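You operate a simulated robot arm through the tools that you are given. There is no shell and no other tool. Be economical: measure what you need, move in short steps, check, and stop when the job is done.

You are at the controls of a simulated robot arm. One attempt, no reset.

JOB
Put the 15.0 brass spacer from the long bench top on the brown felt pad block and the 16.0 brass spacer on top of the gauge there.
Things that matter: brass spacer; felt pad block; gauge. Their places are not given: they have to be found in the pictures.

It is judged by the outcome, as a careful person would: the job done as asked, and still so three seconds after it is handed in. It fails if anything else is knocked over, pushed out of place, dropped, spilled or broken.

ROBOT AND FRAMES
A 7-joint arm with a two-finger parallel gripper, fixed in place. Base frame: the origin is at the foot of the arm, x ahead of it, y to its left, z up; the work surface is at about z = 0. Lengths are in m, angles in degrees, forces in N, time in s.
With the tool pointing down near the work surface it reaches from about 0.24 to 0.62 m from the base axis. Its first joint turns from -66.0 to 66.0 degrees. Payload 2.6 kg.
Tool frame: the origin (TCP) lies between the finger pads and is the grasp point; the fingertips stand 0.03 m ahead of it; z points along the fingers, y is the line along which they close. The gripper opens to 0.094 m. The fingers are 0.028 m wide and 0.01 m thick; the gripper's body (0.05 by 0.096 m) begins 0.055 m behind the TCP.
Orientation is that of the tool frame in the base frame, as a unit quaternion [x, y, z, w]. With the fingers straight down and closing along the base's y, the tool's x points along the base's -x, its y along +y and its z along -z.

CONTROLS
- The arm moves only by the tool drive_tool. Its arguments are lists of equal length, an entry for each row: "offset": the shift along the tool's x, y, z in m, a list of three; "twist": the turn about the tool's z in degrees; "fingers": the gripper command, from -1 (shut) to 1 (fully open), values between in proportion. In form: {"offset": [[tx, ty, tz], ...], "twist": [twist, ...], "fingers": [fingers, ...]}. A call has 1 to 12 rows; each row is the pose to reach, as a shift and turn from the pose commanded when the call began, along the tool's axes at that moment. A row lasts 0.2 s, in which the tool goes at most 0.05 m and 8.6 degrees; a call with a longer step from one row to the next is refused whole, and so is a gripper value outside its range. Where a pose cannot be reached the arm comes as near as it can. A force on the tool above 40 N (or 10 N above the force at the start of the call, whichever is more), or a blocked arm, ends the call early, and 0.2 s more pass. Each finger travels about 0.072 m/s and halts on what it meets, pressing with about 34 N; the grip force reading is that of the motor and also rises with nothing between the fingers. The clock runs only during rows and for 0.2 s after the last one: add rows that repeat a pose to give the fingers time. The reply holds the time, the measured pose of the TCP, the force on the tool along the base axes, the opening and the grip force, in the units named above and with some noise, and new pictures: "pictures" is both (left out), scene, wrist or none.
- Cameras (640 x 400 px; columns grow to the right, rows downward): "scene" is fixed at [0.0346, 0.4244, 0.563]; the picture's right is [-0.73, -0.68, 0.00], its down [-0.44, 0.47, -0.77] and it looks along [0.52, -0.56, -0.64] (base axes); focal length 358 px, centre (320, 200). "wrist" rides on the gripper at [-0.037, 0, -0.058] in the tool frame; the picture's right is [0.00, -1.00, 0.00], its down [0.97, 0.00, -0.24] and it looks along [0.24, 0.00, 0.97] (tool axes); focal length 218 px, centre (320, 200).
- locate(camera, pixels): for up to 12 pixels [column, row] of the newest picture of that camera ("zoom" is the newest enlarged one), the place [x, y, z] in the base frame of the surface seen there, good to about 0.002 m, but the place of the scene camera against the robot may be out by one fixed shift of up to 0.018 m in any direction. It takes no simulated time.
- zoom(camera, box): a new picture of the part [left, top, right, bottom] of that camera's present view, enlarged. It takes no simulated time.
- job_done(): hands the job in; it is judged then, once.

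Work in short steps. Measure before you move; look again where a grasp or a placing could have gone wrong, and mend it. You have 60 turns and 120 pictures in all, those below and enlarged ones among them. Open the gripper and draw the arm clear of the work before you hand the job in, unless the task says otherwise; then end with one line.

The tools are called after "Request:" as a command line: name --argument value ..., lists and objects as JSON in quotes. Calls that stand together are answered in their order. drive_tool: Moves the arm, as the interface text tells. Its arguments: {"type":"object","properties":{"offset":{"type":"array","items":{"type":"array","items":{"type":"number"}}},"twist":{"type":"array","items":{"type":"number"}},"fingers":{"type":"array","items":{"type":"number"}},"pictures":{"type":"string","enum":["both","scene","wrist","none"]}},"required":["offset","twist","fingers"]} The other tools are called the same way: locate (camera, pixels) gives the place of the surface under pixels of a picture; zoom (camera, box) takes an enlarged picture of a part of a camera's view; job_done () hands the job in.

At the start:

```text
t: 0.0
position: [0.3934, -0.0401, 0.2356]
orientation: [-0.001, 1.0, 0.0, 0.0]
force: [0.3, -0.2, -0.1]
finger_gap: 0.0941
gripper_force: 0.1
```

scene: 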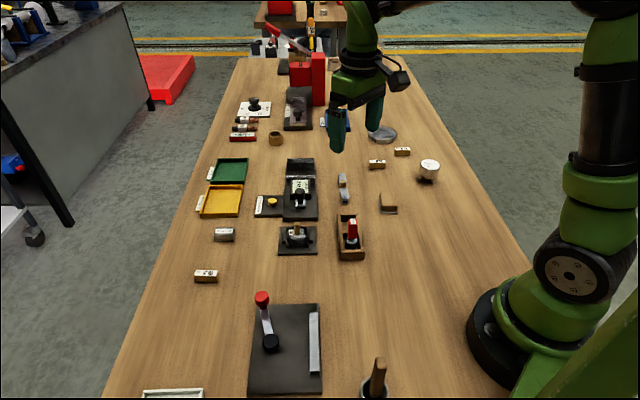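
wrist: 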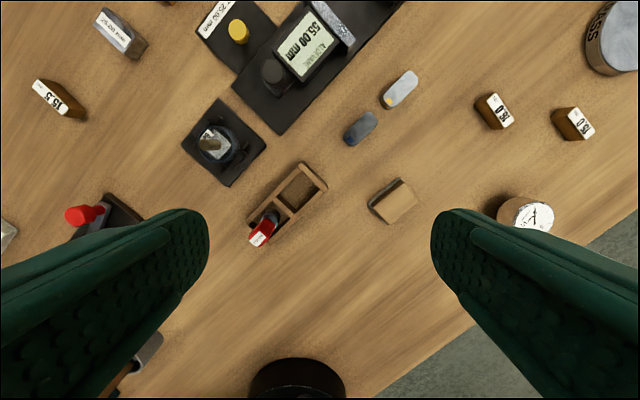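

The scene shows several labelled blocks; I'll zoom on them to read labels and find the felt pad block and the gauge.

Request:
zoom --camera "scene" --box '[180, 140, 340, 240]'

Request:
zoom --camera "scene" --box '[320, 120, 480, 220]'

Request:
zoom --camera "wrist" --box '[0, 0, 320, 200]'

Request:
zoom --camera "wrist" --box '[320, 40, 640, 240]'

Request:
zoom --camera "scene" --box '[180, 80, 340, 180]'

Request:
zoom --camera "scene" --box '[180, 210, 340, 310]'

```text
4.00 times, centred on (260, 190) of scene
```

zoom: 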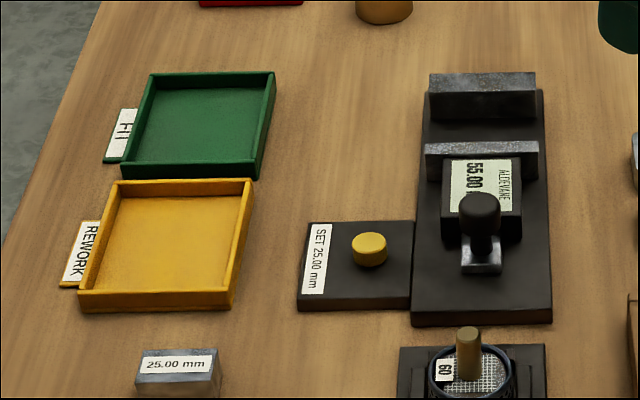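

```text
4.00 times, centred on (400, 170) of scene
```

zoom: 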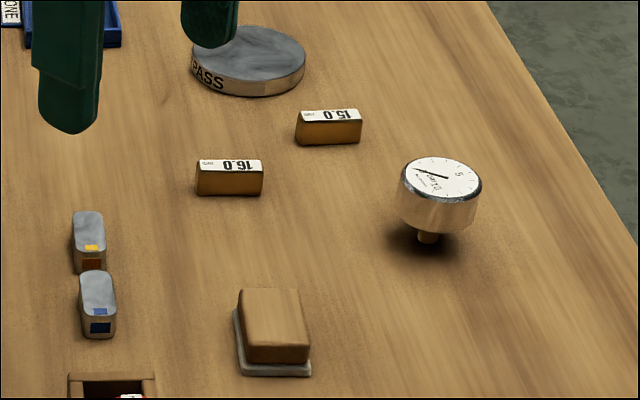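

```text
2.00 times, centred on (160, 100) of wrist
```

zoom: 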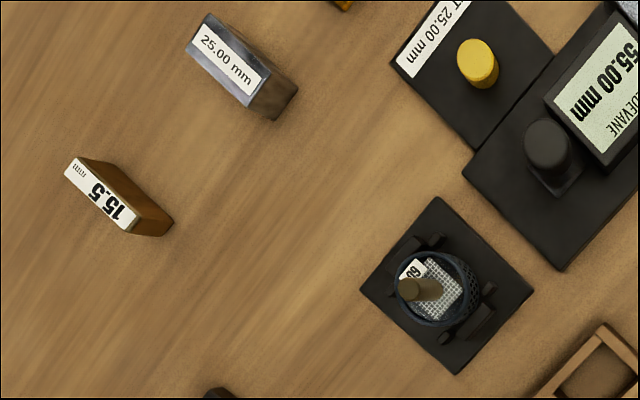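

```text
2.00 times, centred on (480, 140) of wrist
```

zoom: 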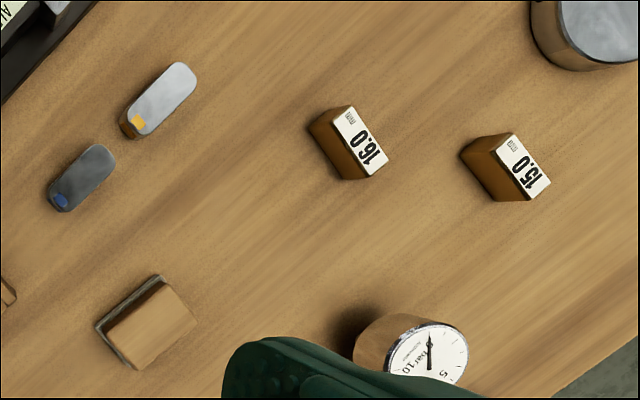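

```text
4.00 times, centred on (260, 130) of scene
```

zoom: 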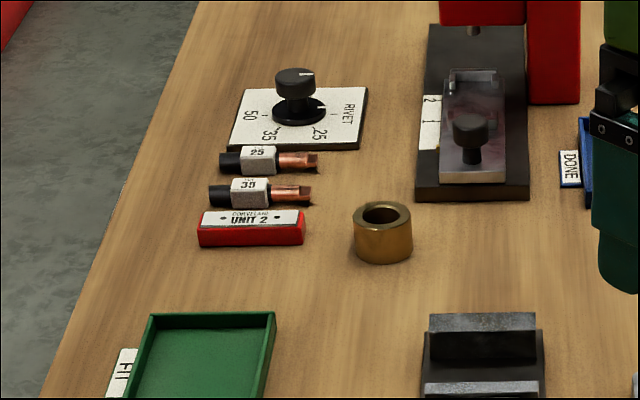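

```text
4.00 times, centred on (260, 260) of scene
```

zoom: 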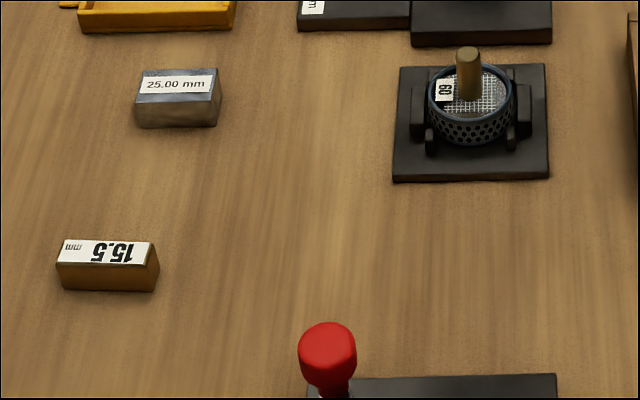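

Two candidate gauges: the round bar dial near scene (429,168), and the digital ALDEVANE device. I'll look closer and measure.

Request:
zoom --camera "scene" --box '[405, 150, 453, 180]'

Request:
zoom --camera "scene" --box '[268, 155, 332, 195]'

Request:
locate --camera "scene" --pixels '[[429, 164], [421, 167], [438, 166], [430, 160], [427, 180], [427, 186], [389, 197], [389, 212], [377, 161], [402, 149], [300, 185], [410, 175]]'

Request:
locate --camera "wrist" --pixels '[[536, 215], [522, 216], [548, 217], [398, 200], [385, 192], [376, 208], [500, 110], [581, 123], [513, 207], [440, 160], [380, 190], [420, 205]]'

```text
13.33 times, centred on (429, 165) of scene
```

zoom: 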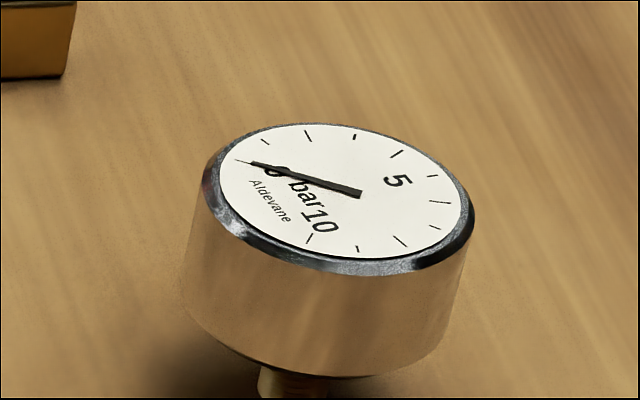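

```text
10.00 times, centred on (300, 175) of scene
```

zoom: 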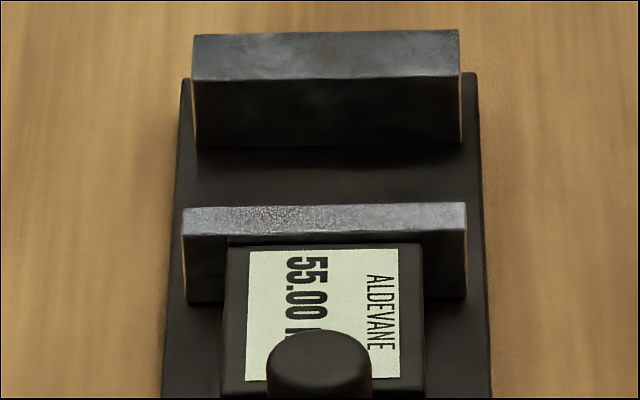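

```text
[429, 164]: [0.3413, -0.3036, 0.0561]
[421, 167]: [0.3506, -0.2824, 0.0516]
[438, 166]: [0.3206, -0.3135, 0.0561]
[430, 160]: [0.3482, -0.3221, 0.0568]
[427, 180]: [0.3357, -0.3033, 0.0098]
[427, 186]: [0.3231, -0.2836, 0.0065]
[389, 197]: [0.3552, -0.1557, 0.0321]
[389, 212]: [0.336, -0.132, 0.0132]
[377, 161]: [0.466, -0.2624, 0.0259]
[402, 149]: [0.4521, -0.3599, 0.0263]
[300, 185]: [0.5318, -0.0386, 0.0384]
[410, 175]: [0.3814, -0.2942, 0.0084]
```

```text
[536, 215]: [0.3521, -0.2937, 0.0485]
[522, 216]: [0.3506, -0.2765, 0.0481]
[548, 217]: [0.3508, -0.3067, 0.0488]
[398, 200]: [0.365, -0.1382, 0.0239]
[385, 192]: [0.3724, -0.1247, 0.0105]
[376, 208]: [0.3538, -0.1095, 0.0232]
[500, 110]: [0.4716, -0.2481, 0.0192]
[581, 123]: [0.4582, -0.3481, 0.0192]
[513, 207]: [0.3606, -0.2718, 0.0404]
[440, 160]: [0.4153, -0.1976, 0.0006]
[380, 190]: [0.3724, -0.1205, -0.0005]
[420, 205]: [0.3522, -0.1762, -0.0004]
```

The dial gauge stands level, face up at z≈0.048; it's the flat-topped gauge beside the felt block and spacers. I'll move the tool above the spacers for precise measurement.

Request:
drive_tool --offset '[[-0.009, -0.042, 0.004], [-0.018, -0.084, 0.008], [-0.027, -0.126, 0.012], [-0.036, -0.168, 0.016], [-0.045, -0.21, 0.02], [-0.045, -0.21, 0.02]]' --twist '[0, 0, 0, 0, 0, 0]' --fingers '[1, 1, 1, 1, 1, 1]'

```text
t: 1.4
position: [0.436, -0.2536, 0.2168]
orientation: [-0.001, 1.0, 0.0, 0.0]
force: [-0.4, 0.0, 0.3]
finger_gap: 0.0942
gripper_force: 0.0
```

scene: 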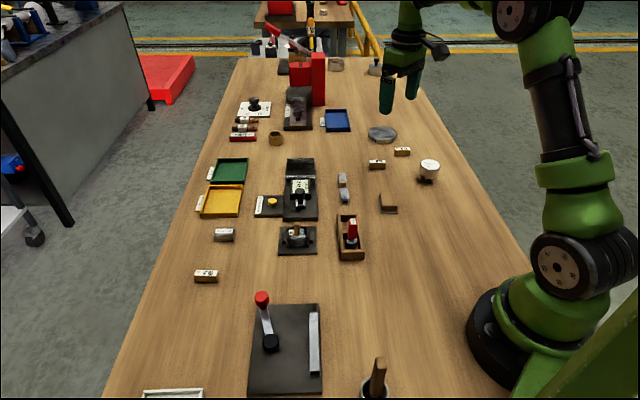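
wrist: 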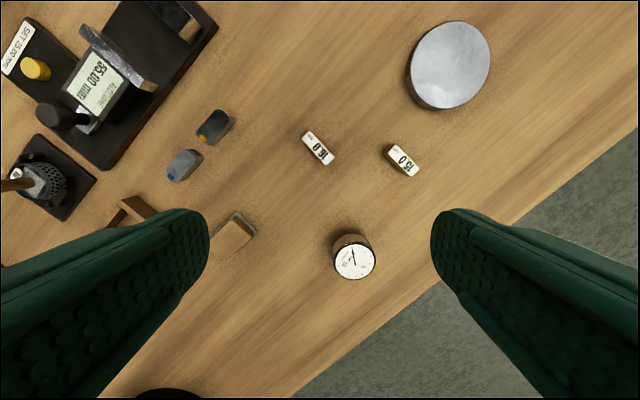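

All targets are visible in the wrist view. I'll zoom and locate spacer corners, felt block, dial; also check the far objects at scene (375,67).

Request:
zoom --camera "scene" --box '[320, 50, 400, 100]'

Request:
zoom --camera "wrist" --box '[200, 200, 392, 320]'

Request:
zoom --camera "wrist" --box '[288, 110, 448, 210]'

```text
8.00 times, centred on (360, 75) of scene
```

zoom: 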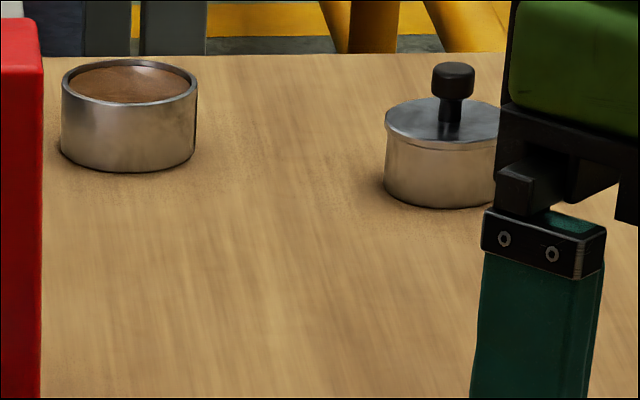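

```text
3.33 times, centred on (296, 260) of wrist
```

zoom: 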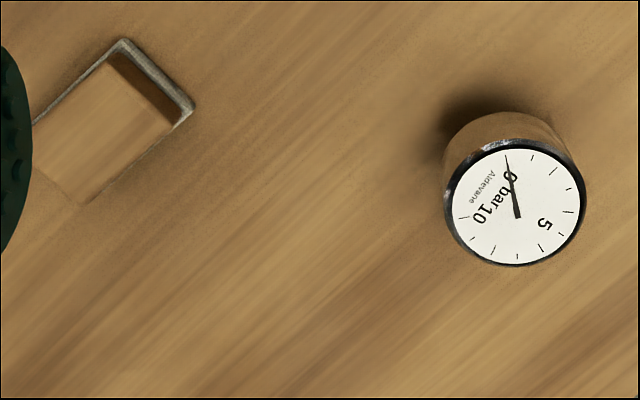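

```text
4.00 times, centred on (368, 160) of wrist
```

zoom: 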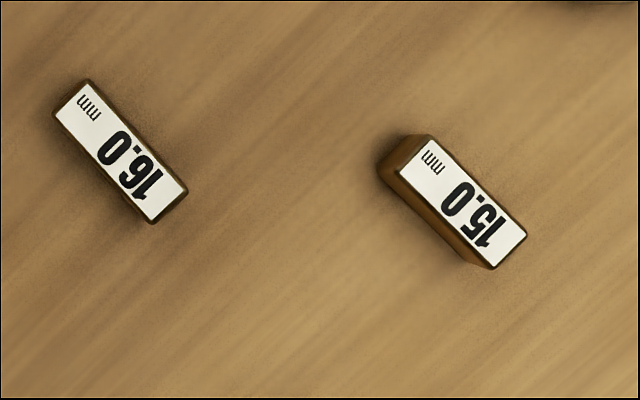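

Corners of the spacers in the zoom: 16.0 at (88,80),(55,112),(186,190),(152,222); 15.0 at (428,136),(397,172),(526,235),(494,268).

Request:
locate --camera "zoom" --pixels '[[90, 84], [60, 112], [182, 190], [152, 218], [121, 151], [430, 141], [402, 172], [521, 235], [494, 264], [462, 203]]'

Request:
locate --camera "wrist" --pixels '[[355, 262], [354, 246], [374, 262], [355, 278], [336, 262], [233, 219], [251, 238], [212, 238], [226, 259], [233, 240], [257, 233]]'

```text
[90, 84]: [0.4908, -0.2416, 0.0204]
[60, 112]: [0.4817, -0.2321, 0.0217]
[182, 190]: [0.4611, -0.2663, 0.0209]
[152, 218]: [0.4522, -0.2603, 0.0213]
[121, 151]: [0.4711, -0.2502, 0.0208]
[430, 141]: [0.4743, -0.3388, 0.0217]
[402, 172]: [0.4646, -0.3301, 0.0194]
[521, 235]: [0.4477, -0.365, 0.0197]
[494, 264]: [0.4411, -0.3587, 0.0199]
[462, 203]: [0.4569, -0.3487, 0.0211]
```

```text
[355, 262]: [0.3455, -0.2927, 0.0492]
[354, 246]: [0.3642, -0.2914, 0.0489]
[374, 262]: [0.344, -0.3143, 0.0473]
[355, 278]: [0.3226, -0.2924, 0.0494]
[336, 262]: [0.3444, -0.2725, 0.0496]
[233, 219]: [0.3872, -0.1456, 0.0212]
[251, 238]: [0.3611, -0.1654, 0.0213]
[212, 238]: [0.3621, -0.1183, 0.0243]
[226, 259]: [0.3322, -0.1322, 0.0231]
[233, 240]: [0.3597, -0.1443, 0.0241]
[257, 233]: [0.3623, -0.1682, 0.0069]
```

15.0 centre ≈ (0.457,-0.348), long axis ≈46° from x; top z≈0.02. Move above it at about z 0.127, with a twist of −46.

Request:
drive_tool --offset '[[-0.0035, -0.0158, 0.015], [-0.007, -0.0317, 0.03], [-0.0105, -0.0475, 0.045], [-0.014, -0.0633, 0.06], [-0.0175, -0.0792, 0.075], [-0.021, -0.095, 0.09], [-0.021, -0.095, 0.09]]' --twist '[-7.7, -15.4, -23, -30.7, -38.4, -46, -46]' --fingers '[1, 1, 1, 1, 1, 1, 1]'

```text
t: 3.0
position: [0.458, -0.3464, 0.1253]
orientation: [-0.392, 0.92, 0.001, 0.0]
force: [-0.2, 0.6, -0.4]
finger_gap: 0.0939
gripper_force: 0.2
```

scene: 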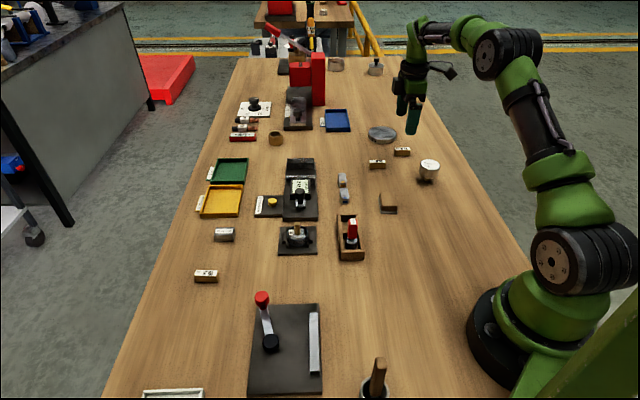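
wrist: 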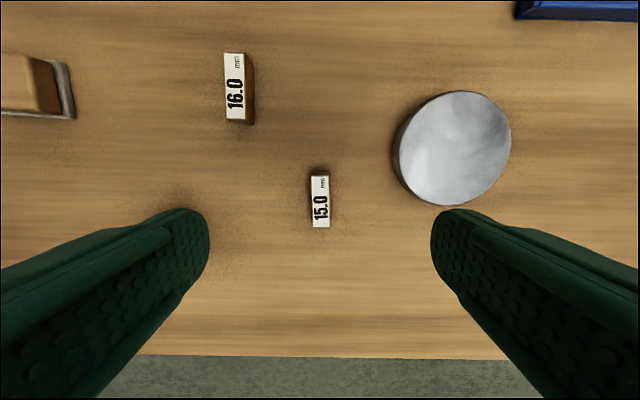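

The 15.0 is at wrist (320,201), nearly aligned. Measuring it here and the disc's edge for clearance.

Request:
zoom --camera "wrist" --box '[272, 160, 368, 240]'

Request:
locate --camera "wrist" --pixels '[[313, 177], [327, 177], [314, 226], [328, 226], [320, 201], [396, 165], [415, 200]]'

```text
5.00 times, centred on (320, 200) of wrist
```

zoom: 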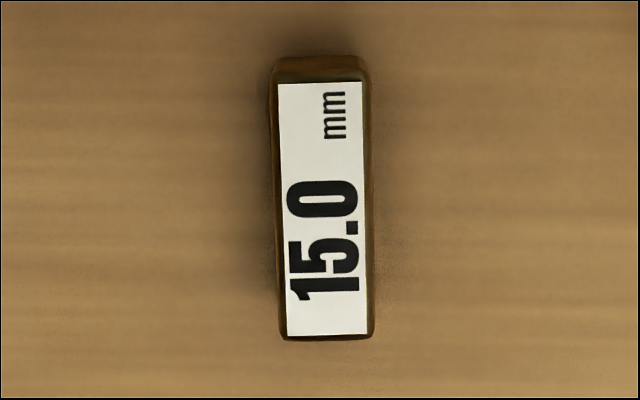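

```text
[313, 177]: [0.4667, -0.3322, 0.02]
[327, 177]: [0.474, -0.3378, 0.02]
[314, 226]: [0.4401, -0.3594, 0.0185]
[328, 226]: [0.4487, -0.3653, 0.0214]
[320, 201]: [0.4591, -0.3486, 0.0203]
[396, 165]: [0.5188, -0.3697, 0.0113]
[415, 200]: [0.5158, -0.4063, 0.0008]
```

Aligned within 1.5° and 2 mm. I'll half-close (disc clearance), descend to TCP z≈0.034, and close.

Request:
drive_tool --offset '[[0.002, -0.0005, 0.0], [0.002, -0.0005, 0.03], [0.002, -0.0005, 0.06], [0.002, -0.0005, 0.08], [0.002, -0.0005, 0.091], [0.002, -0.0005, 0.091], [0.002, -0.0005, 0.091], [0.002, -0.0005, 0.091], [0.002, -0.0005, 0.091]]' --twist '[-1.5, -1.5, -1.5, -1.5, -1.5, -1.5, -1.5, -1.5, -1.5]' --fingers '[0, 0, 0, 0, 0, 0, -1, -1, -1]'

```text
t: 5.0
position: [0.4589, -0.3458, 0.0331]
orientation: [-0.403, 0.915, -0.001, 0.0]
force: [-0.1, -0.7, 0.0]
finger_gap: 0.0146
gripper_force: 33.9
```

scene: 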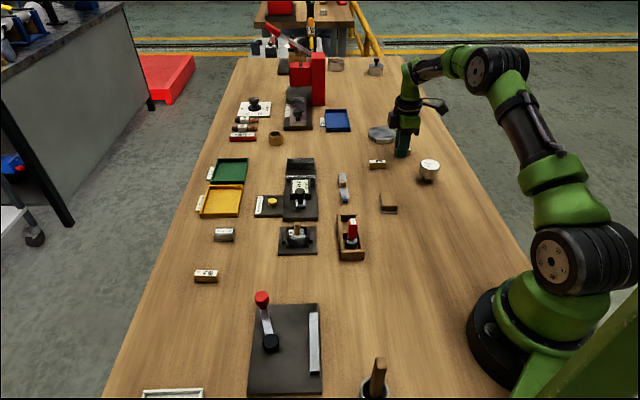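
wrist: 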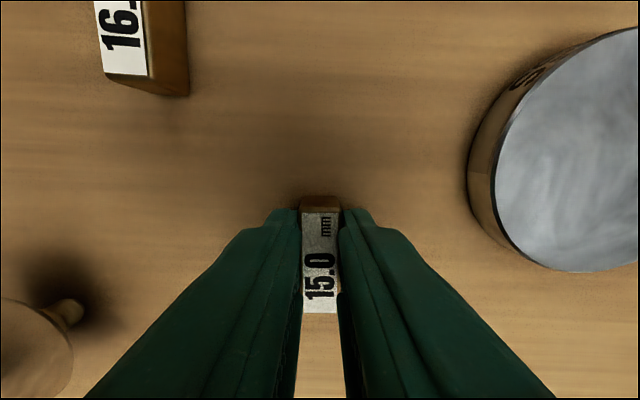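

Grip reads 0.0146 with 33.9 N, so the 15.0 is held. Lift 0.1 m, then carry toward the felt block, turning +85°.

Request:
drive_tool --offset '[[0, 0, -0.05], [0, 0, -0.1], [-0.0082, 0.021, -0.1], [-0.0164, 0.0419, -0.1], [-0.0246, 0.0629, -0.1], [-0.0328, 0.0838, -0.1], [-0.041, 0.1048, -0.1], [-0.0492, 0.1257, -0.1], [-0.0574, 0.1467, -0.1], [-0.0656, 0.1676, -0.1], [-0.0738, 0.1886, -0.1], [-0.082, 0.2095, -0.1]]' --twist '[0, 0, 8.5, 17, 25.5, 34, 42.5, 51, 59.5, 68, 76.5, 85]' --fingers '[-1, -1, -1, -1, -1, -1, -1, -1, -1, -1, -1, -1]'

```text
t: 7.6
position: [0.3614, -0.1452, 0.1343]
orientation: [0.322, 0.947, 0.0, -0.001]
force: [0.8, 0.0, -1.2]
finger_gap: 0.0146
gripper_force: 33.5
```

scene: 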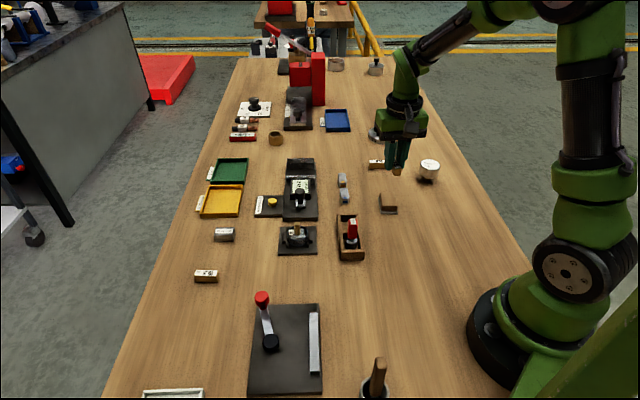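
wrist: 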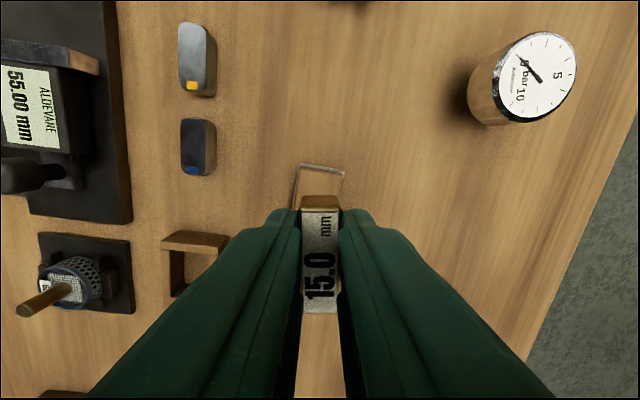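

The block's far end shows at wrist (320,180). Zooming in to measure its edges and alignment.

Request:
zoom --camera "wrist" --box '[272, 150, 368, 210]'

Request:
zoom --camera "scene" --box '[364, 180, 412, 220]'

```text
6.67 times, centred on (320, 180) of wrist
```

zoom: 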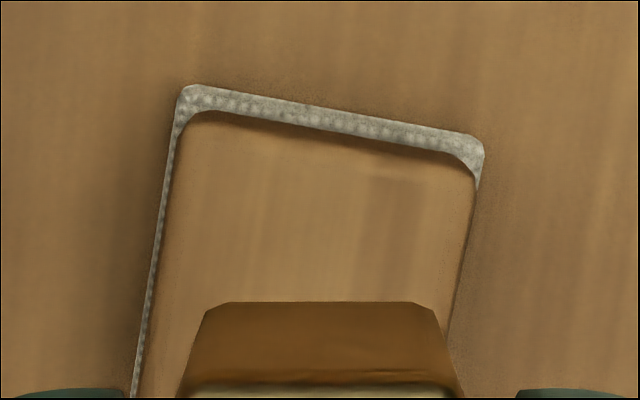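

```text
10.00 times, centred on (388, 200) of scene
```

zoom: 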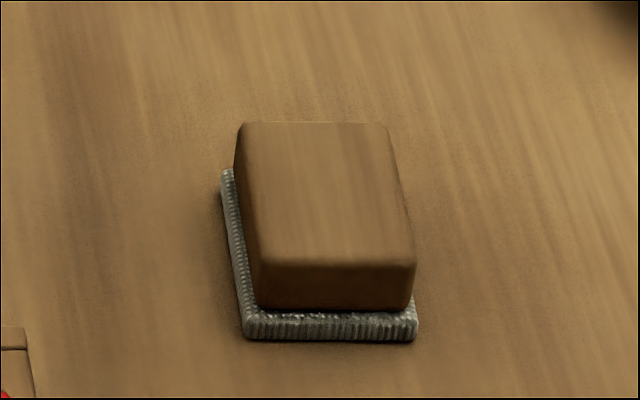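

Locate the block's top corners in the scene zoom, and matching points in the wrist picture for the shift.

Request:
locate --camera "zoom" --pixels '[[248, 130], [380, 130], [406, 256], [270, 253], [325, 190]]'

Request:
locate --camera "wrist" --pixels '[[302, 168], [342, 177], [322, 184], [312, 190], [335, 188], [298, 195], [539, 77]]'

Request:
locate --camera "scene" --pixels '[[429, 164], [421, 165], [438, 165], [429, 160], [429, 170]]'

```text
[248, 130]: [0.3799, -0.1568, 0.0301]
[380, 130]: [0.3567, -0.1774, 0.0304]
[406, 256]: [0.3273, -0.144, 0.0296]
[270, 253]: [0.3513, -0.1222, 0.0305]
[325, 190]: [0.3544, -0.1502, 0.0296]
```

```text
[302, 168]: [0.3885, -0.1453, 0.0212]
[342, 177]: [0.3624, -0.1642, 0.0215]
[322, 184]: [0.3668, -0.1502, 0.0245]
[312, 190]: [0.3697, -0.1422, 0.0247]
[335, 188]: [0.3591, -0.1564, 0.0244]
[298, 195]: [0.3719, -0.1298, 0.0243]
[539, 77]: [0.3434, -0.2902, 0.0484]
```

```text
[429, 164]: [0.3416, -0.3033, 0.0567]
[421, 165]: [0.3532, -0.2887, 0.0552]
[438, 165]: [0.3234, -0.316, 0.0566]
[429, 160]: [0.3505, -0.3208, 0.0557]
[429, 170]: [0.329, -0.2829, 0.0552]
```

Block centre ≈ (0.3606,-0.139), top z≈0.0243, long axis ≈131.5°. Turn +10.5° more, shift (2.5, 4) mm in tool, and descend to z≈0.07 for a check.

Request:
drive_tool --offset '[[0.0013, 0.002, 0], [0.0025, 0.004, 0], [0.0025, 0.004, 0.03], [0.0025, 0.004, 0.05], [0.0025, 0.004, 0.064], [0.0025, 0.004, 0.064]]' --twist '[5, 10.5, 10.5, 10.5, 10.5, 10.5]' --fingers '[-1, -1, -1, -1, -1, -1]'

Request:
zoom --camera "scene" --box '[356, 160, 420, 220]'

```text
t: 9.0
position: [0.3586, -0.1387, 0.0701]
orientation: [0.407, 0.914, 0.0, 0.0]
force: [0.1, -0.2, -1.1]
finger_gap: 0.0146
gripper_force: 33.8
```

scene: 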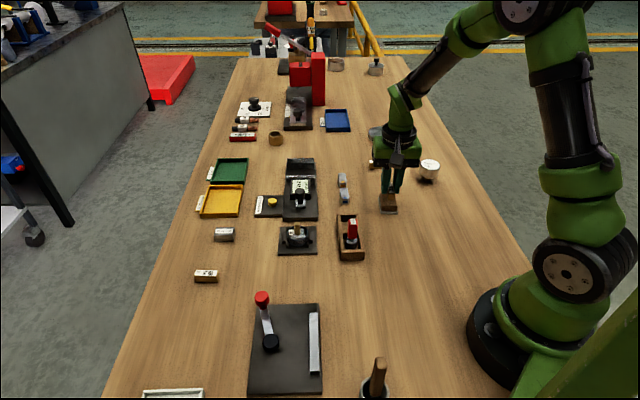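
wrist: 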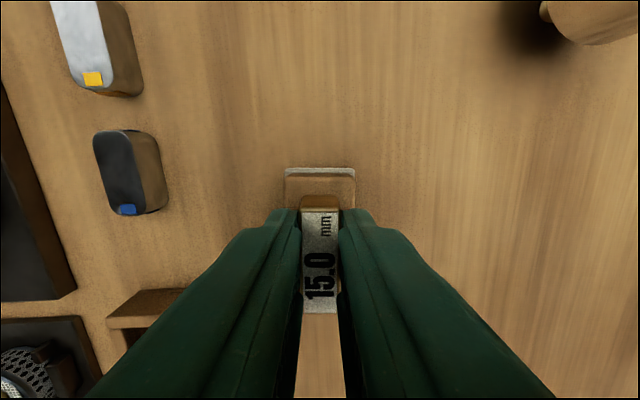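

```text
6.67 times, centred on (388, 190) of scene
```

zoom: 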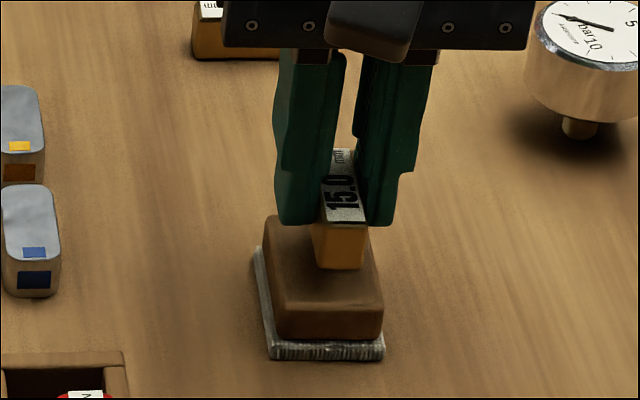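

Laterally aligned; lengthwise it looks ~3 mm too far toward the near end. Check the block's far top edge at wrist (320,180) versus spacer.

Request:
locate --camera "wrist" --pixels '[[320, 183], [320, 190], [320, 178], [320, 212], [320, 308], [320, 260]]'

Request:
zoom --camera "wrist" --box '[264, 150, 376, 220]'

```text
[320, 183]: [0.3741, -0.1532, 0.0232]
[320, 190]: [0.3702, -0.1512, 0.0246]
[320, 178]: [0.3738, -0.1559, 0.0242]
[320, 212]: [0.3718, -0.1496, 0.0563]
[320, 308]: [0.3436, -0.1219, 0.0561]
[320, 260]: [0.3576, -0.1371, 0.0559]
```

```text
5.71 times, centred on (320, 185) of wrist
```

zoom: 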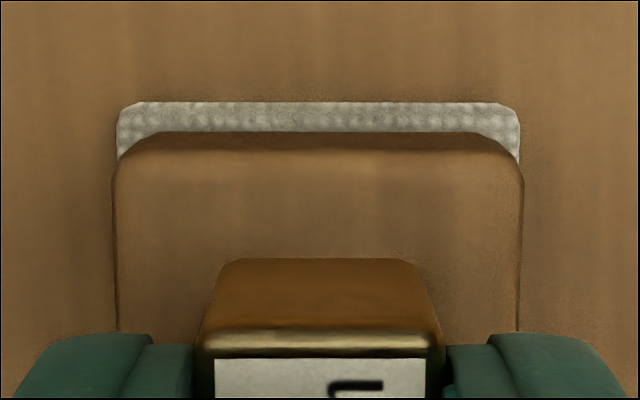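

Spacer centre is about 4 mm off along tool x; I correct by −4 mm and lower to ≈z 0.058.

Request:
drive_tool --offset '[[-0.004, 0, 0], [-0.004, 0, 0.006], [-0.004, 0, 0.0115], [-0.004, 0, 0.0115]]' --twist '[0, 0, 0, 0]' --fingers '[-1, -1, -1, -1]'

Request:
zoom --camera "scene" --box '[356, 160, 420, 220]'

```text
t: 10.0
position: [0.3613, -0.1427, 0.0599]
orientation: [0.406, 0.914, 0.001, 0.0]
force: [-0.2, 0.2, -1.6]
finger_gap: 0.0146
gripper_force: 34.1
```

scene: 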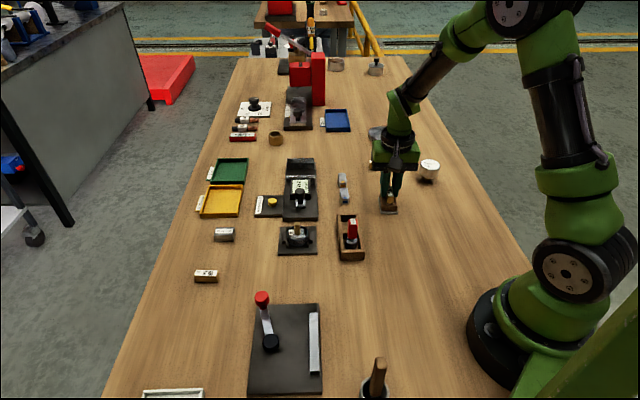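
wrist: 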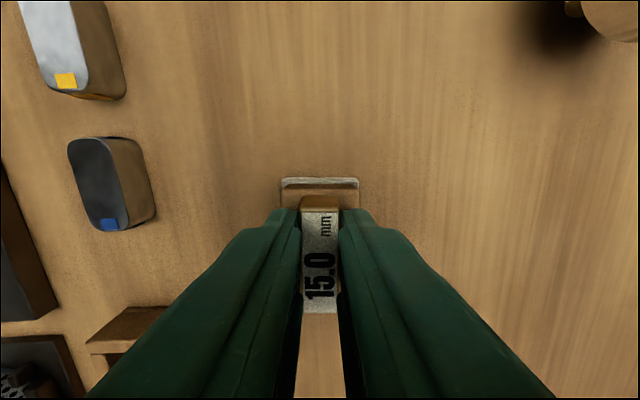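

```text
6.67 times, centred on (388, 190) of scene
```

zoom: 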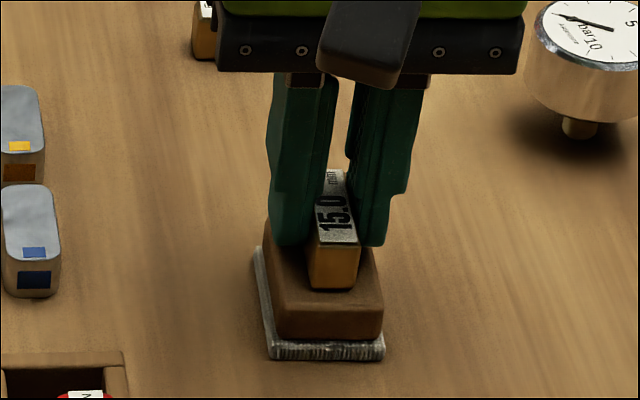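

Well centred now. Lower 1.5 mm and check force before releasing.

Request:
drive_tool --offset '[[0, 0, 0.0008], [0, 0, 0.0015], [0, 0, 0.0015]]' --twist '[0, 0, 0]' --fingers '[-1, -1, -1]' --pictures "none"

```text
t: 10.8
position: [0.3621, -0.1426, 0.0576]
orientation: [0.406, 0.914, 0.001, 0.001]
force: [-0.1, 0.3, -1.1]
finger_gap: 0.0151
gripper_force: 33.9
```

No contact force yet; lower 1 mm more.

Request:
drive_tool --offset '[[0, 0, 0.0005], [0, 0, 0.001], [0, 0, 0.001]]' --twist '[0, 0, 0]' --fingers '[-1, -1, -1]'

Request:
zoom --camera "scene" --box '[372, 176, 404, 206]'

```text
t: 11.6
position: [0.3621, -0.142, 0.0567]
orientation: [0.407, 0.913, 0.001, 0.002]
force: [-0.3, 0.5, 12.9]
finger_gap: 0.0147
gripper_force: 34.0
```

scene: 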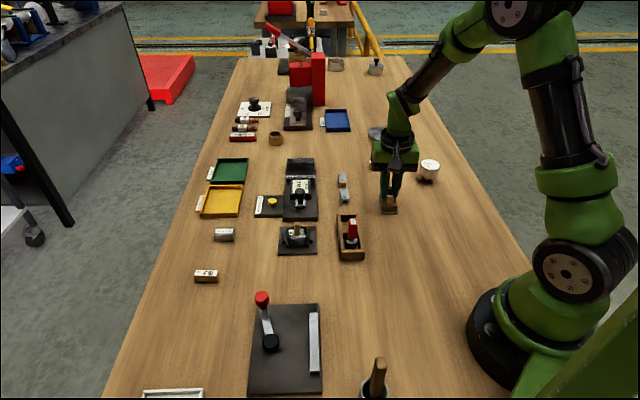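
wrist: 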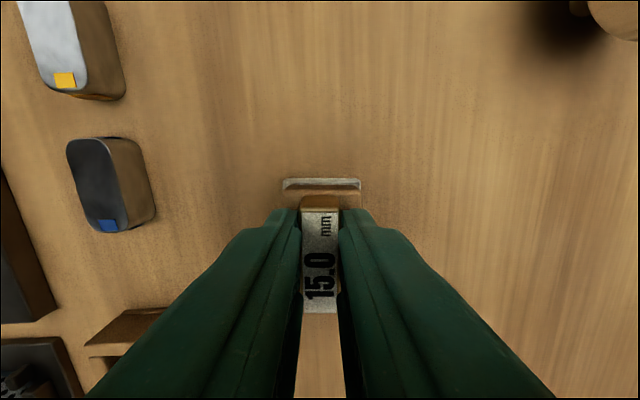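

```text
13.33 times, centred on (388, 191) of scene
```

zoom: 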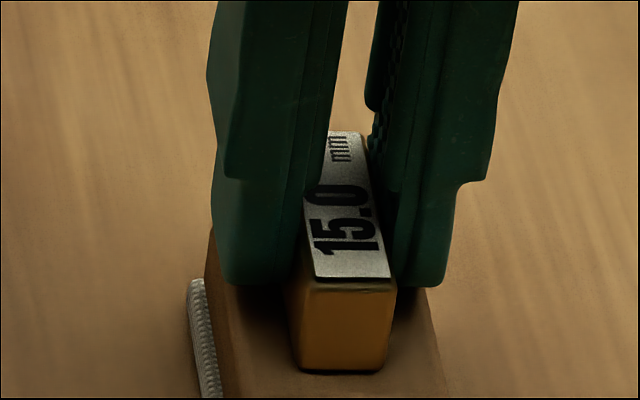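

Contact at 12.9 N: it is seated. Open the fingers (to ~0.06) and rise straight up.

Request:
drive_tool --offset '[[0, 0, -0.0008], [0, 0, -0.0008], [0, 0, -0.0008], [0, 0, -0.02], [0, 0, -0.06], [0, 0, -0.1], [0, 0, -0.1]]' --twist '[0, 0, 0, 0, 0, 0, 0]' --fingers '[0.2, 0.2, 0.2, 0.2, 0.2, 0.2, 0.2]'

Request:
zoom --camera "scene" --box '[356, 140, 452, 220]'

```text
t: 13.2
position: [0.3623, -0.141, 0.1572]
orientation: [0.407, 0.914, 0.0, 0.0]
force: [-0.2, 0.4, -0.5]
finger_gap: 0.0564
gripper_force: 0.1
```

scene: 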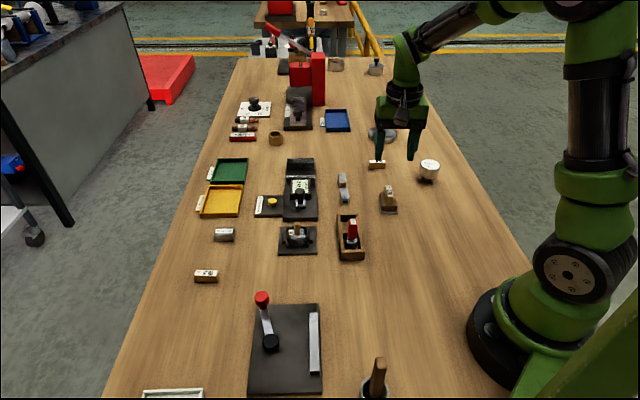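
wrist: 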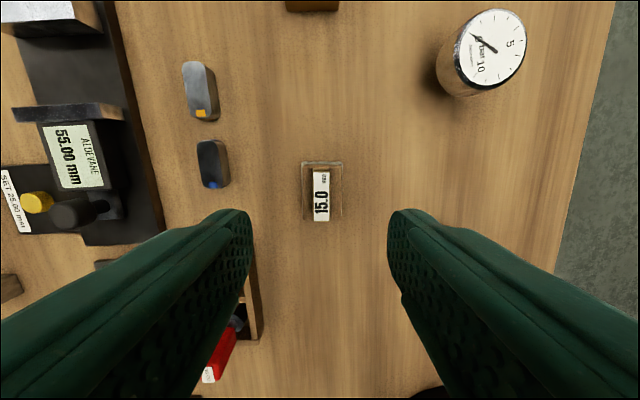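

```text
5.00 times, centred on (404, 180) of scene
```

zoom: 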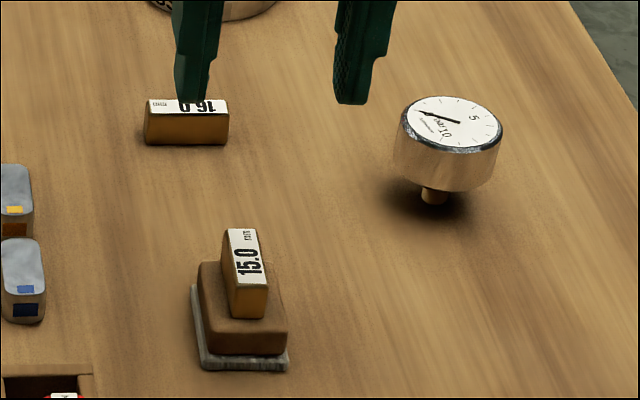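

The 15.0 sits squarely on the felt block. Now go above the 16.0 at (0.4714,-0.2501), turning −89.5°.

Request:
drive_tool --offset '[[-0.014, 0.0007, 0.0], [-0.028, 0.0015, 0.0], [-0.042, 0.0022, 0.0], [-0.056, 0.003, 0.0], [-0.07, 0.0037, 0.0], [-0.084, 0.0044, 0.005], [-0.098, 0.0052, 0.01], [-0.112, 0.0059, 0.015], [-0.126, 0.0066, 0.02], [-0.14, 0.0074, 0.025], [-0.1541, 0.0081, 0.03], [-0.1541, 0.0081, 0.03]]' --twist '[-8.2, -16.4, -24.6, -32.8, -41, -49.2, -57.4, -65.6, -73.8, -82, -89.5, -89.5]' --fingers '[0.2, 0.2, 0.2, 0.2, 0.2, 0.2, 0.2, 0.2, 0.2, 0.2, 0.2, 0.2]' --pictures "wrist"

Request:
zoom --camera "wrist" --box '[272, 160, 368, 240]'

```text
t: 15.8
position: [0.4701, -0.2506, 0.1231]
orientation: [-0.355, 0.935, 0.0, 0.0]
force: [-0.3, -0.4, -0.1]
finger_gap: 0.0565
gripper_force: 0.2
```

wrist: 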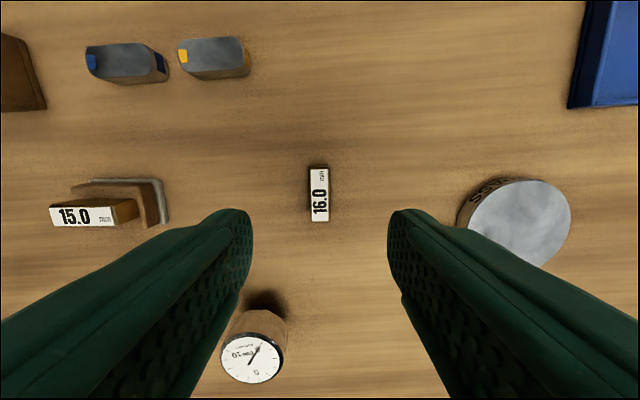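

```text
5.00 times, centred on (320, 200) of wrist
```

zoom: 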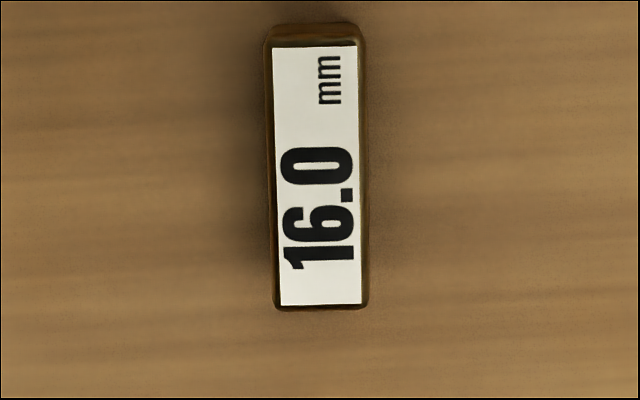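

16.0 is centred (within 1 mm, −1.7° tilt). Descend and grip.

Request:
drive_tool --offset '[[-0.001, 0.0002, 0.03], [-0.001, 0.0002, 0.06], [-0.001, 0.0002, 0.08], [-0.001, 0.0002, 0.0895], [-0.001, 0.0002, 0.0895], [-0.001, 0.0002, 0.0895], [-0.001, 0.0002, 0.0895], [-0.001, 0.0002, 0.0895]]' --twist '[-1.7, -1.7, -1.7, -1.7, -1.7, -1.7, -1.7, -1.7]' --fingers '[0.2, 0.2, 0.2, 0.2, 0.2, -1, -1, -1]' --pictures "wrist"

```text
t: 17.6
position: [0.4716, -0.2532, 0.0365]
orientation: [-0.368, 0.93, 0.001, -0.001]
force: [-0.3, 0.4, 0.3]
finger_gap: 0.0146
gripper_force: 34.4
```

wrist: 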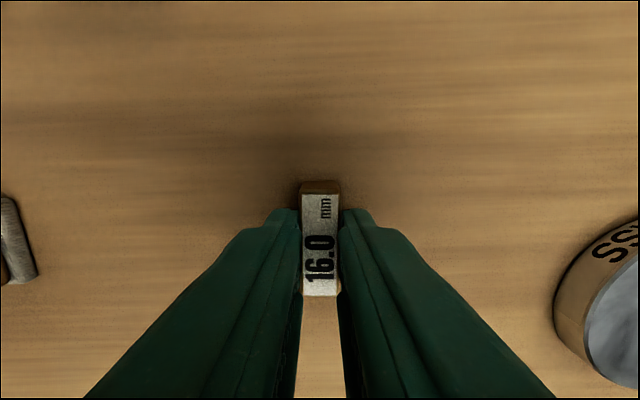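

16.0 held (about 3 mm toward tool −x from TCP). Lift and carry over the dial centre ≈ (0.344,-0.292), staying high.

Request:
drive_tool --offset '[[0, 0, -0.045], [0, 0, -0.09], [0.0308, 0.0143, -0.09], [0.0617, 0.0287, -0.09], [0.0925, 0.043, -0.09], [0.1234, 0.0574, -0.09], [0.1234, 0.0574, -0.09]]' --twist '[0, 0, 0, 0, 0, 0, 0]' --fingers '[-1, -1, -1, -1, -1, -1, -1]'

Request:
zoom --camera "scene" --box '[380, 130, 476, 190]'

Request:
zoom --camera "wrist" --box '[240, 140, 400, 240]'

```text
t: 19.2
position: [0.3421, -0.2938, 0.1273]
orientation: [-0.369, 0.929, 0.0, 0.0]
force: [0.0, 0.6, -1.6]
finger_gap: 0.0147
gripper_force: 33.7
```

scene: 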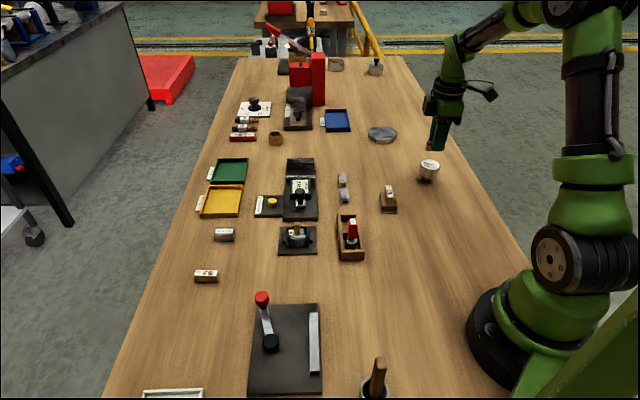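
wrist: 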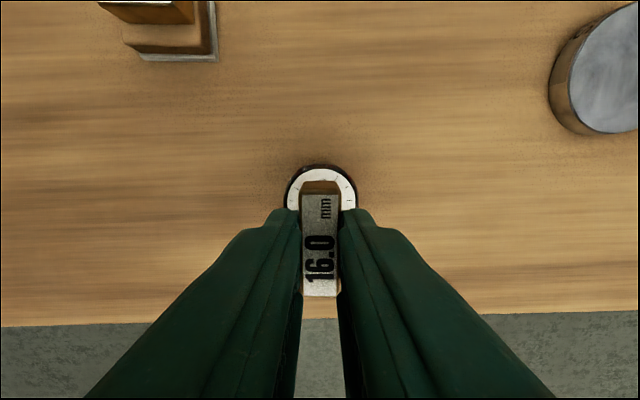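

```text
6.67 times, centred on (428, 160) of scene
```

zoom: 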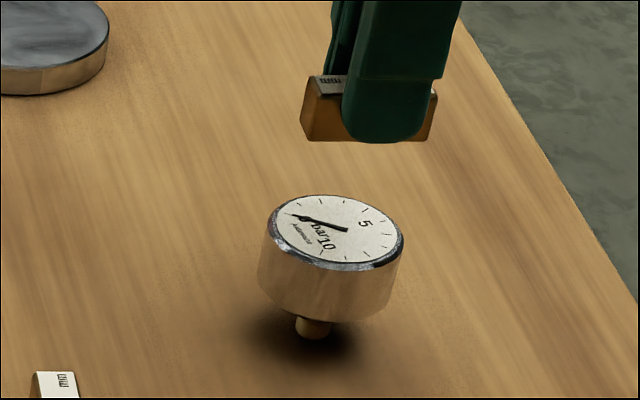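

```text
4.00 times, centred on (320, 190) of wrist
```

zoom: 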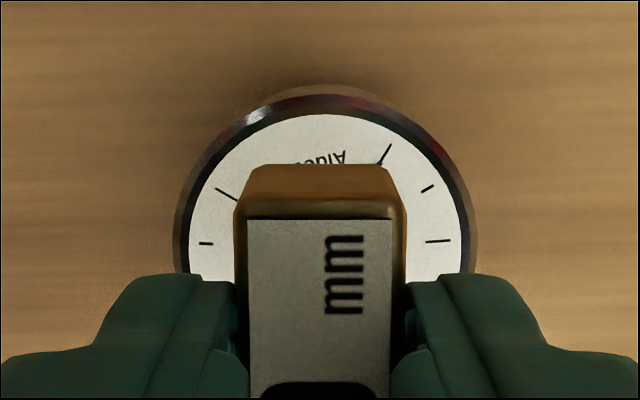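

Dial is nearly concentric with the held spacer (≈1 mm off). Spacer bottom is at ≈0.09; correct by (−0.8, −1) mm and lower 36 mm, then look.

Request:
drive_tool --offset '[[-0.0008, -0.001, 0.0], [-0.0008, -0.001, 0.015], [-0.0008, -0.001, 0.028], [-0.0008, -0.001, 0.036], [-0.0008, -0.001, 0.036]]' --twist '[0, 0, 0, 0, 0]' --fingers '[-1, -1, -1, -1, -1]'

Request:
zoom --camera "scene" --box '[397, 145, 461, 185]'

Request:
zoom --camera "wrist" --box '[240, 140, 400, 240]'

```text
t: 20.4
position: [0.3448, -0.2951, 0.0913]
orientation: [-0.369, 0.93, 0.0, 0.0]
force: [-0.6, 1.1, -0.8]
finger_gap: 0.0148
gripper_force: 34.5
```

scene: 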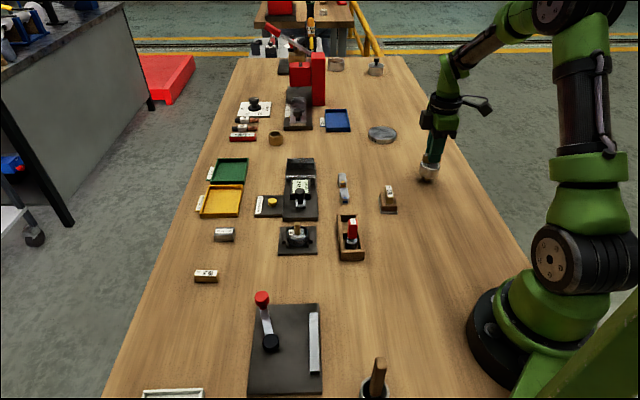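
wrist: 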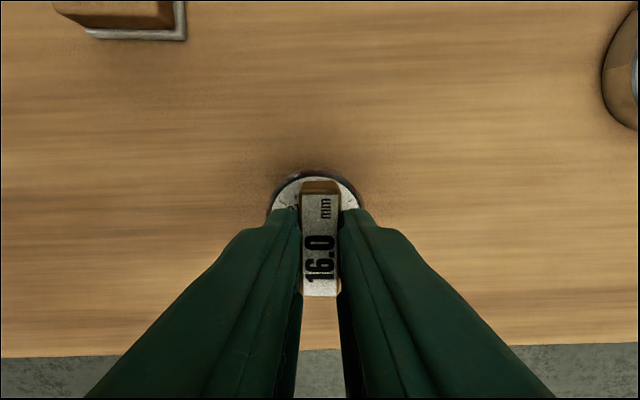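

```text
10.00 times, centred on (429, 165) of scene
```

zoom: 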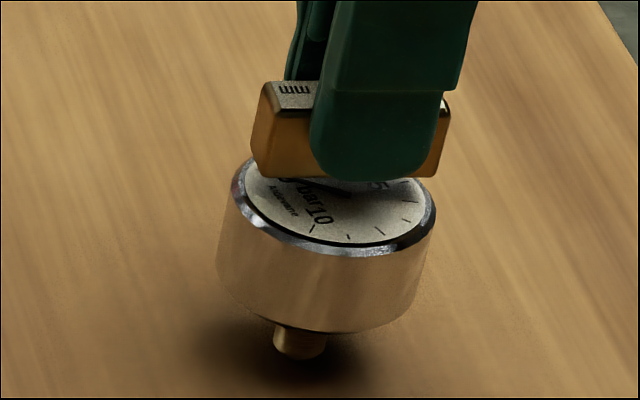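

```text
4.00 times, centred on (320, 190) of wrist
```

zoom: 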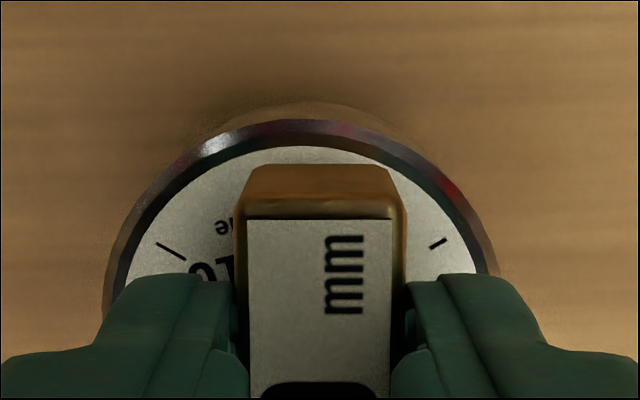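

Spacer is now ~2 mm right of dial centre (dial rim cols 103–497 in zoom vs spacer 320). Shift +2 mm in tool y and hold, then recheck.

Request:
drive_tool --offset '[[-0.0003, 0.002, 0.0], [-0.0003, 0.002, 0.002], [-0.0003, 0.002, 0.002], [-0.0003, 0.002, 0.002]]' --twist '[0, 0, 0, 0]' --fingers '[-1, -1, -1, -1]' --pictures "wrist"

Request:
zoom --camera "wrist" --box '[240, 140, 400, 240]'

```text
t: 21.4
position: [0.3415, -0.2924, 0.0888]
orientation: [-0.368, 0.93, -0.001, 0.0]
force: [-0.1, 0.1, -0.8]
finger_gap: 0.0149
gripper_force: 34.3
```

wrist: 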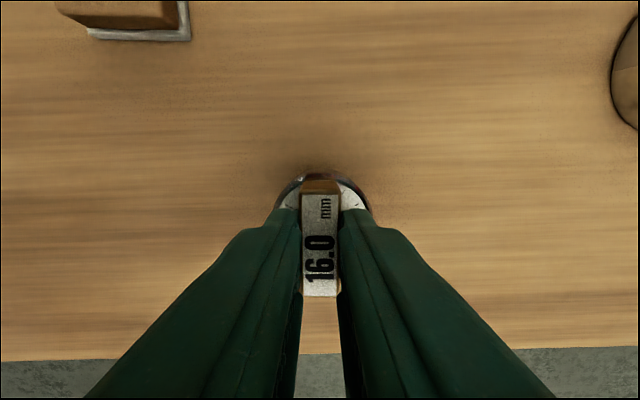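

```text
4.00 times, centred on (320, 190) of wrist
```

zoom: 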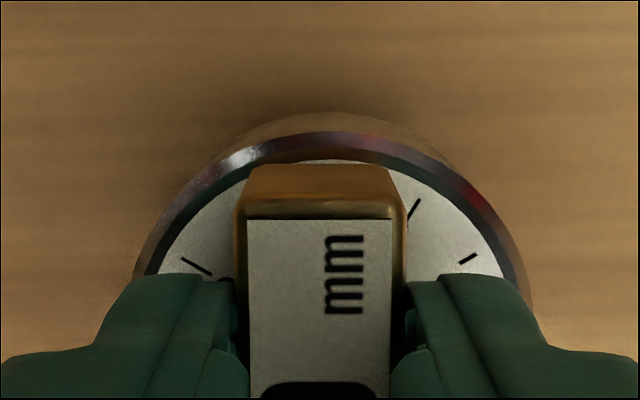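

Within ~1 mm now. Nudge (0.5, −0.9) mm and lower 2 mm, watching force.

Request:
drive_tool --offset '[[0.0005, -0.0009, 0.001], [0.0005, -0.0009, 0.002], [0.0005, -0.0009, 0.002]]' --twist '[0, 0, 0]' --fingers '[-1, -1, -1]' --pictures "wrist"

Request:
zoom --camera "scene" --box '[397, 145, 461, 185]'

```text
t: 22.2
position: [0.3441, -0.2939, 0.087]
orientation: [-0.369, 0.93, -0.001, -0.001]
force: [0.4, 0.1, -2.0]
finger_gap: 0.0148
gripper_force: 34.3
```

wrist: 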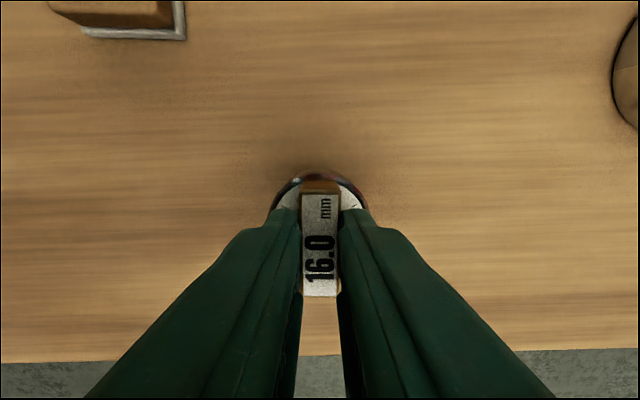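

```text
10.00 times, centred on (429, 165) of scene
```

zoom: 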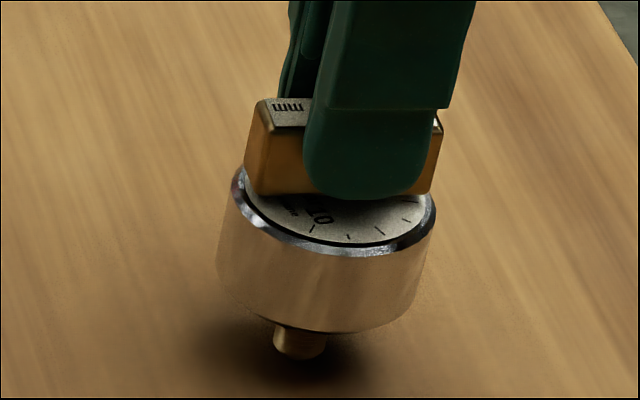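

Centred (rim cols 269–369). Lower 1 mm steps to contact.

Request:
drive_tool --offset '[[0, 0, 0.0005], [0, 0, 0.001], [0, 0, 0.001]]' --twist '[0, 0, 0]' --fingers '[-1, -1, -1]' --pictures "none"

```text
t: 23.0
position: [0.3441, -0.292, 0.0875]
orientation: [-0.369, 0.929, 0.0, 0.0]
force: [0.3, 0.4, -2.2]
finger_gap: 0.0147
gripper_force: 33.7
```

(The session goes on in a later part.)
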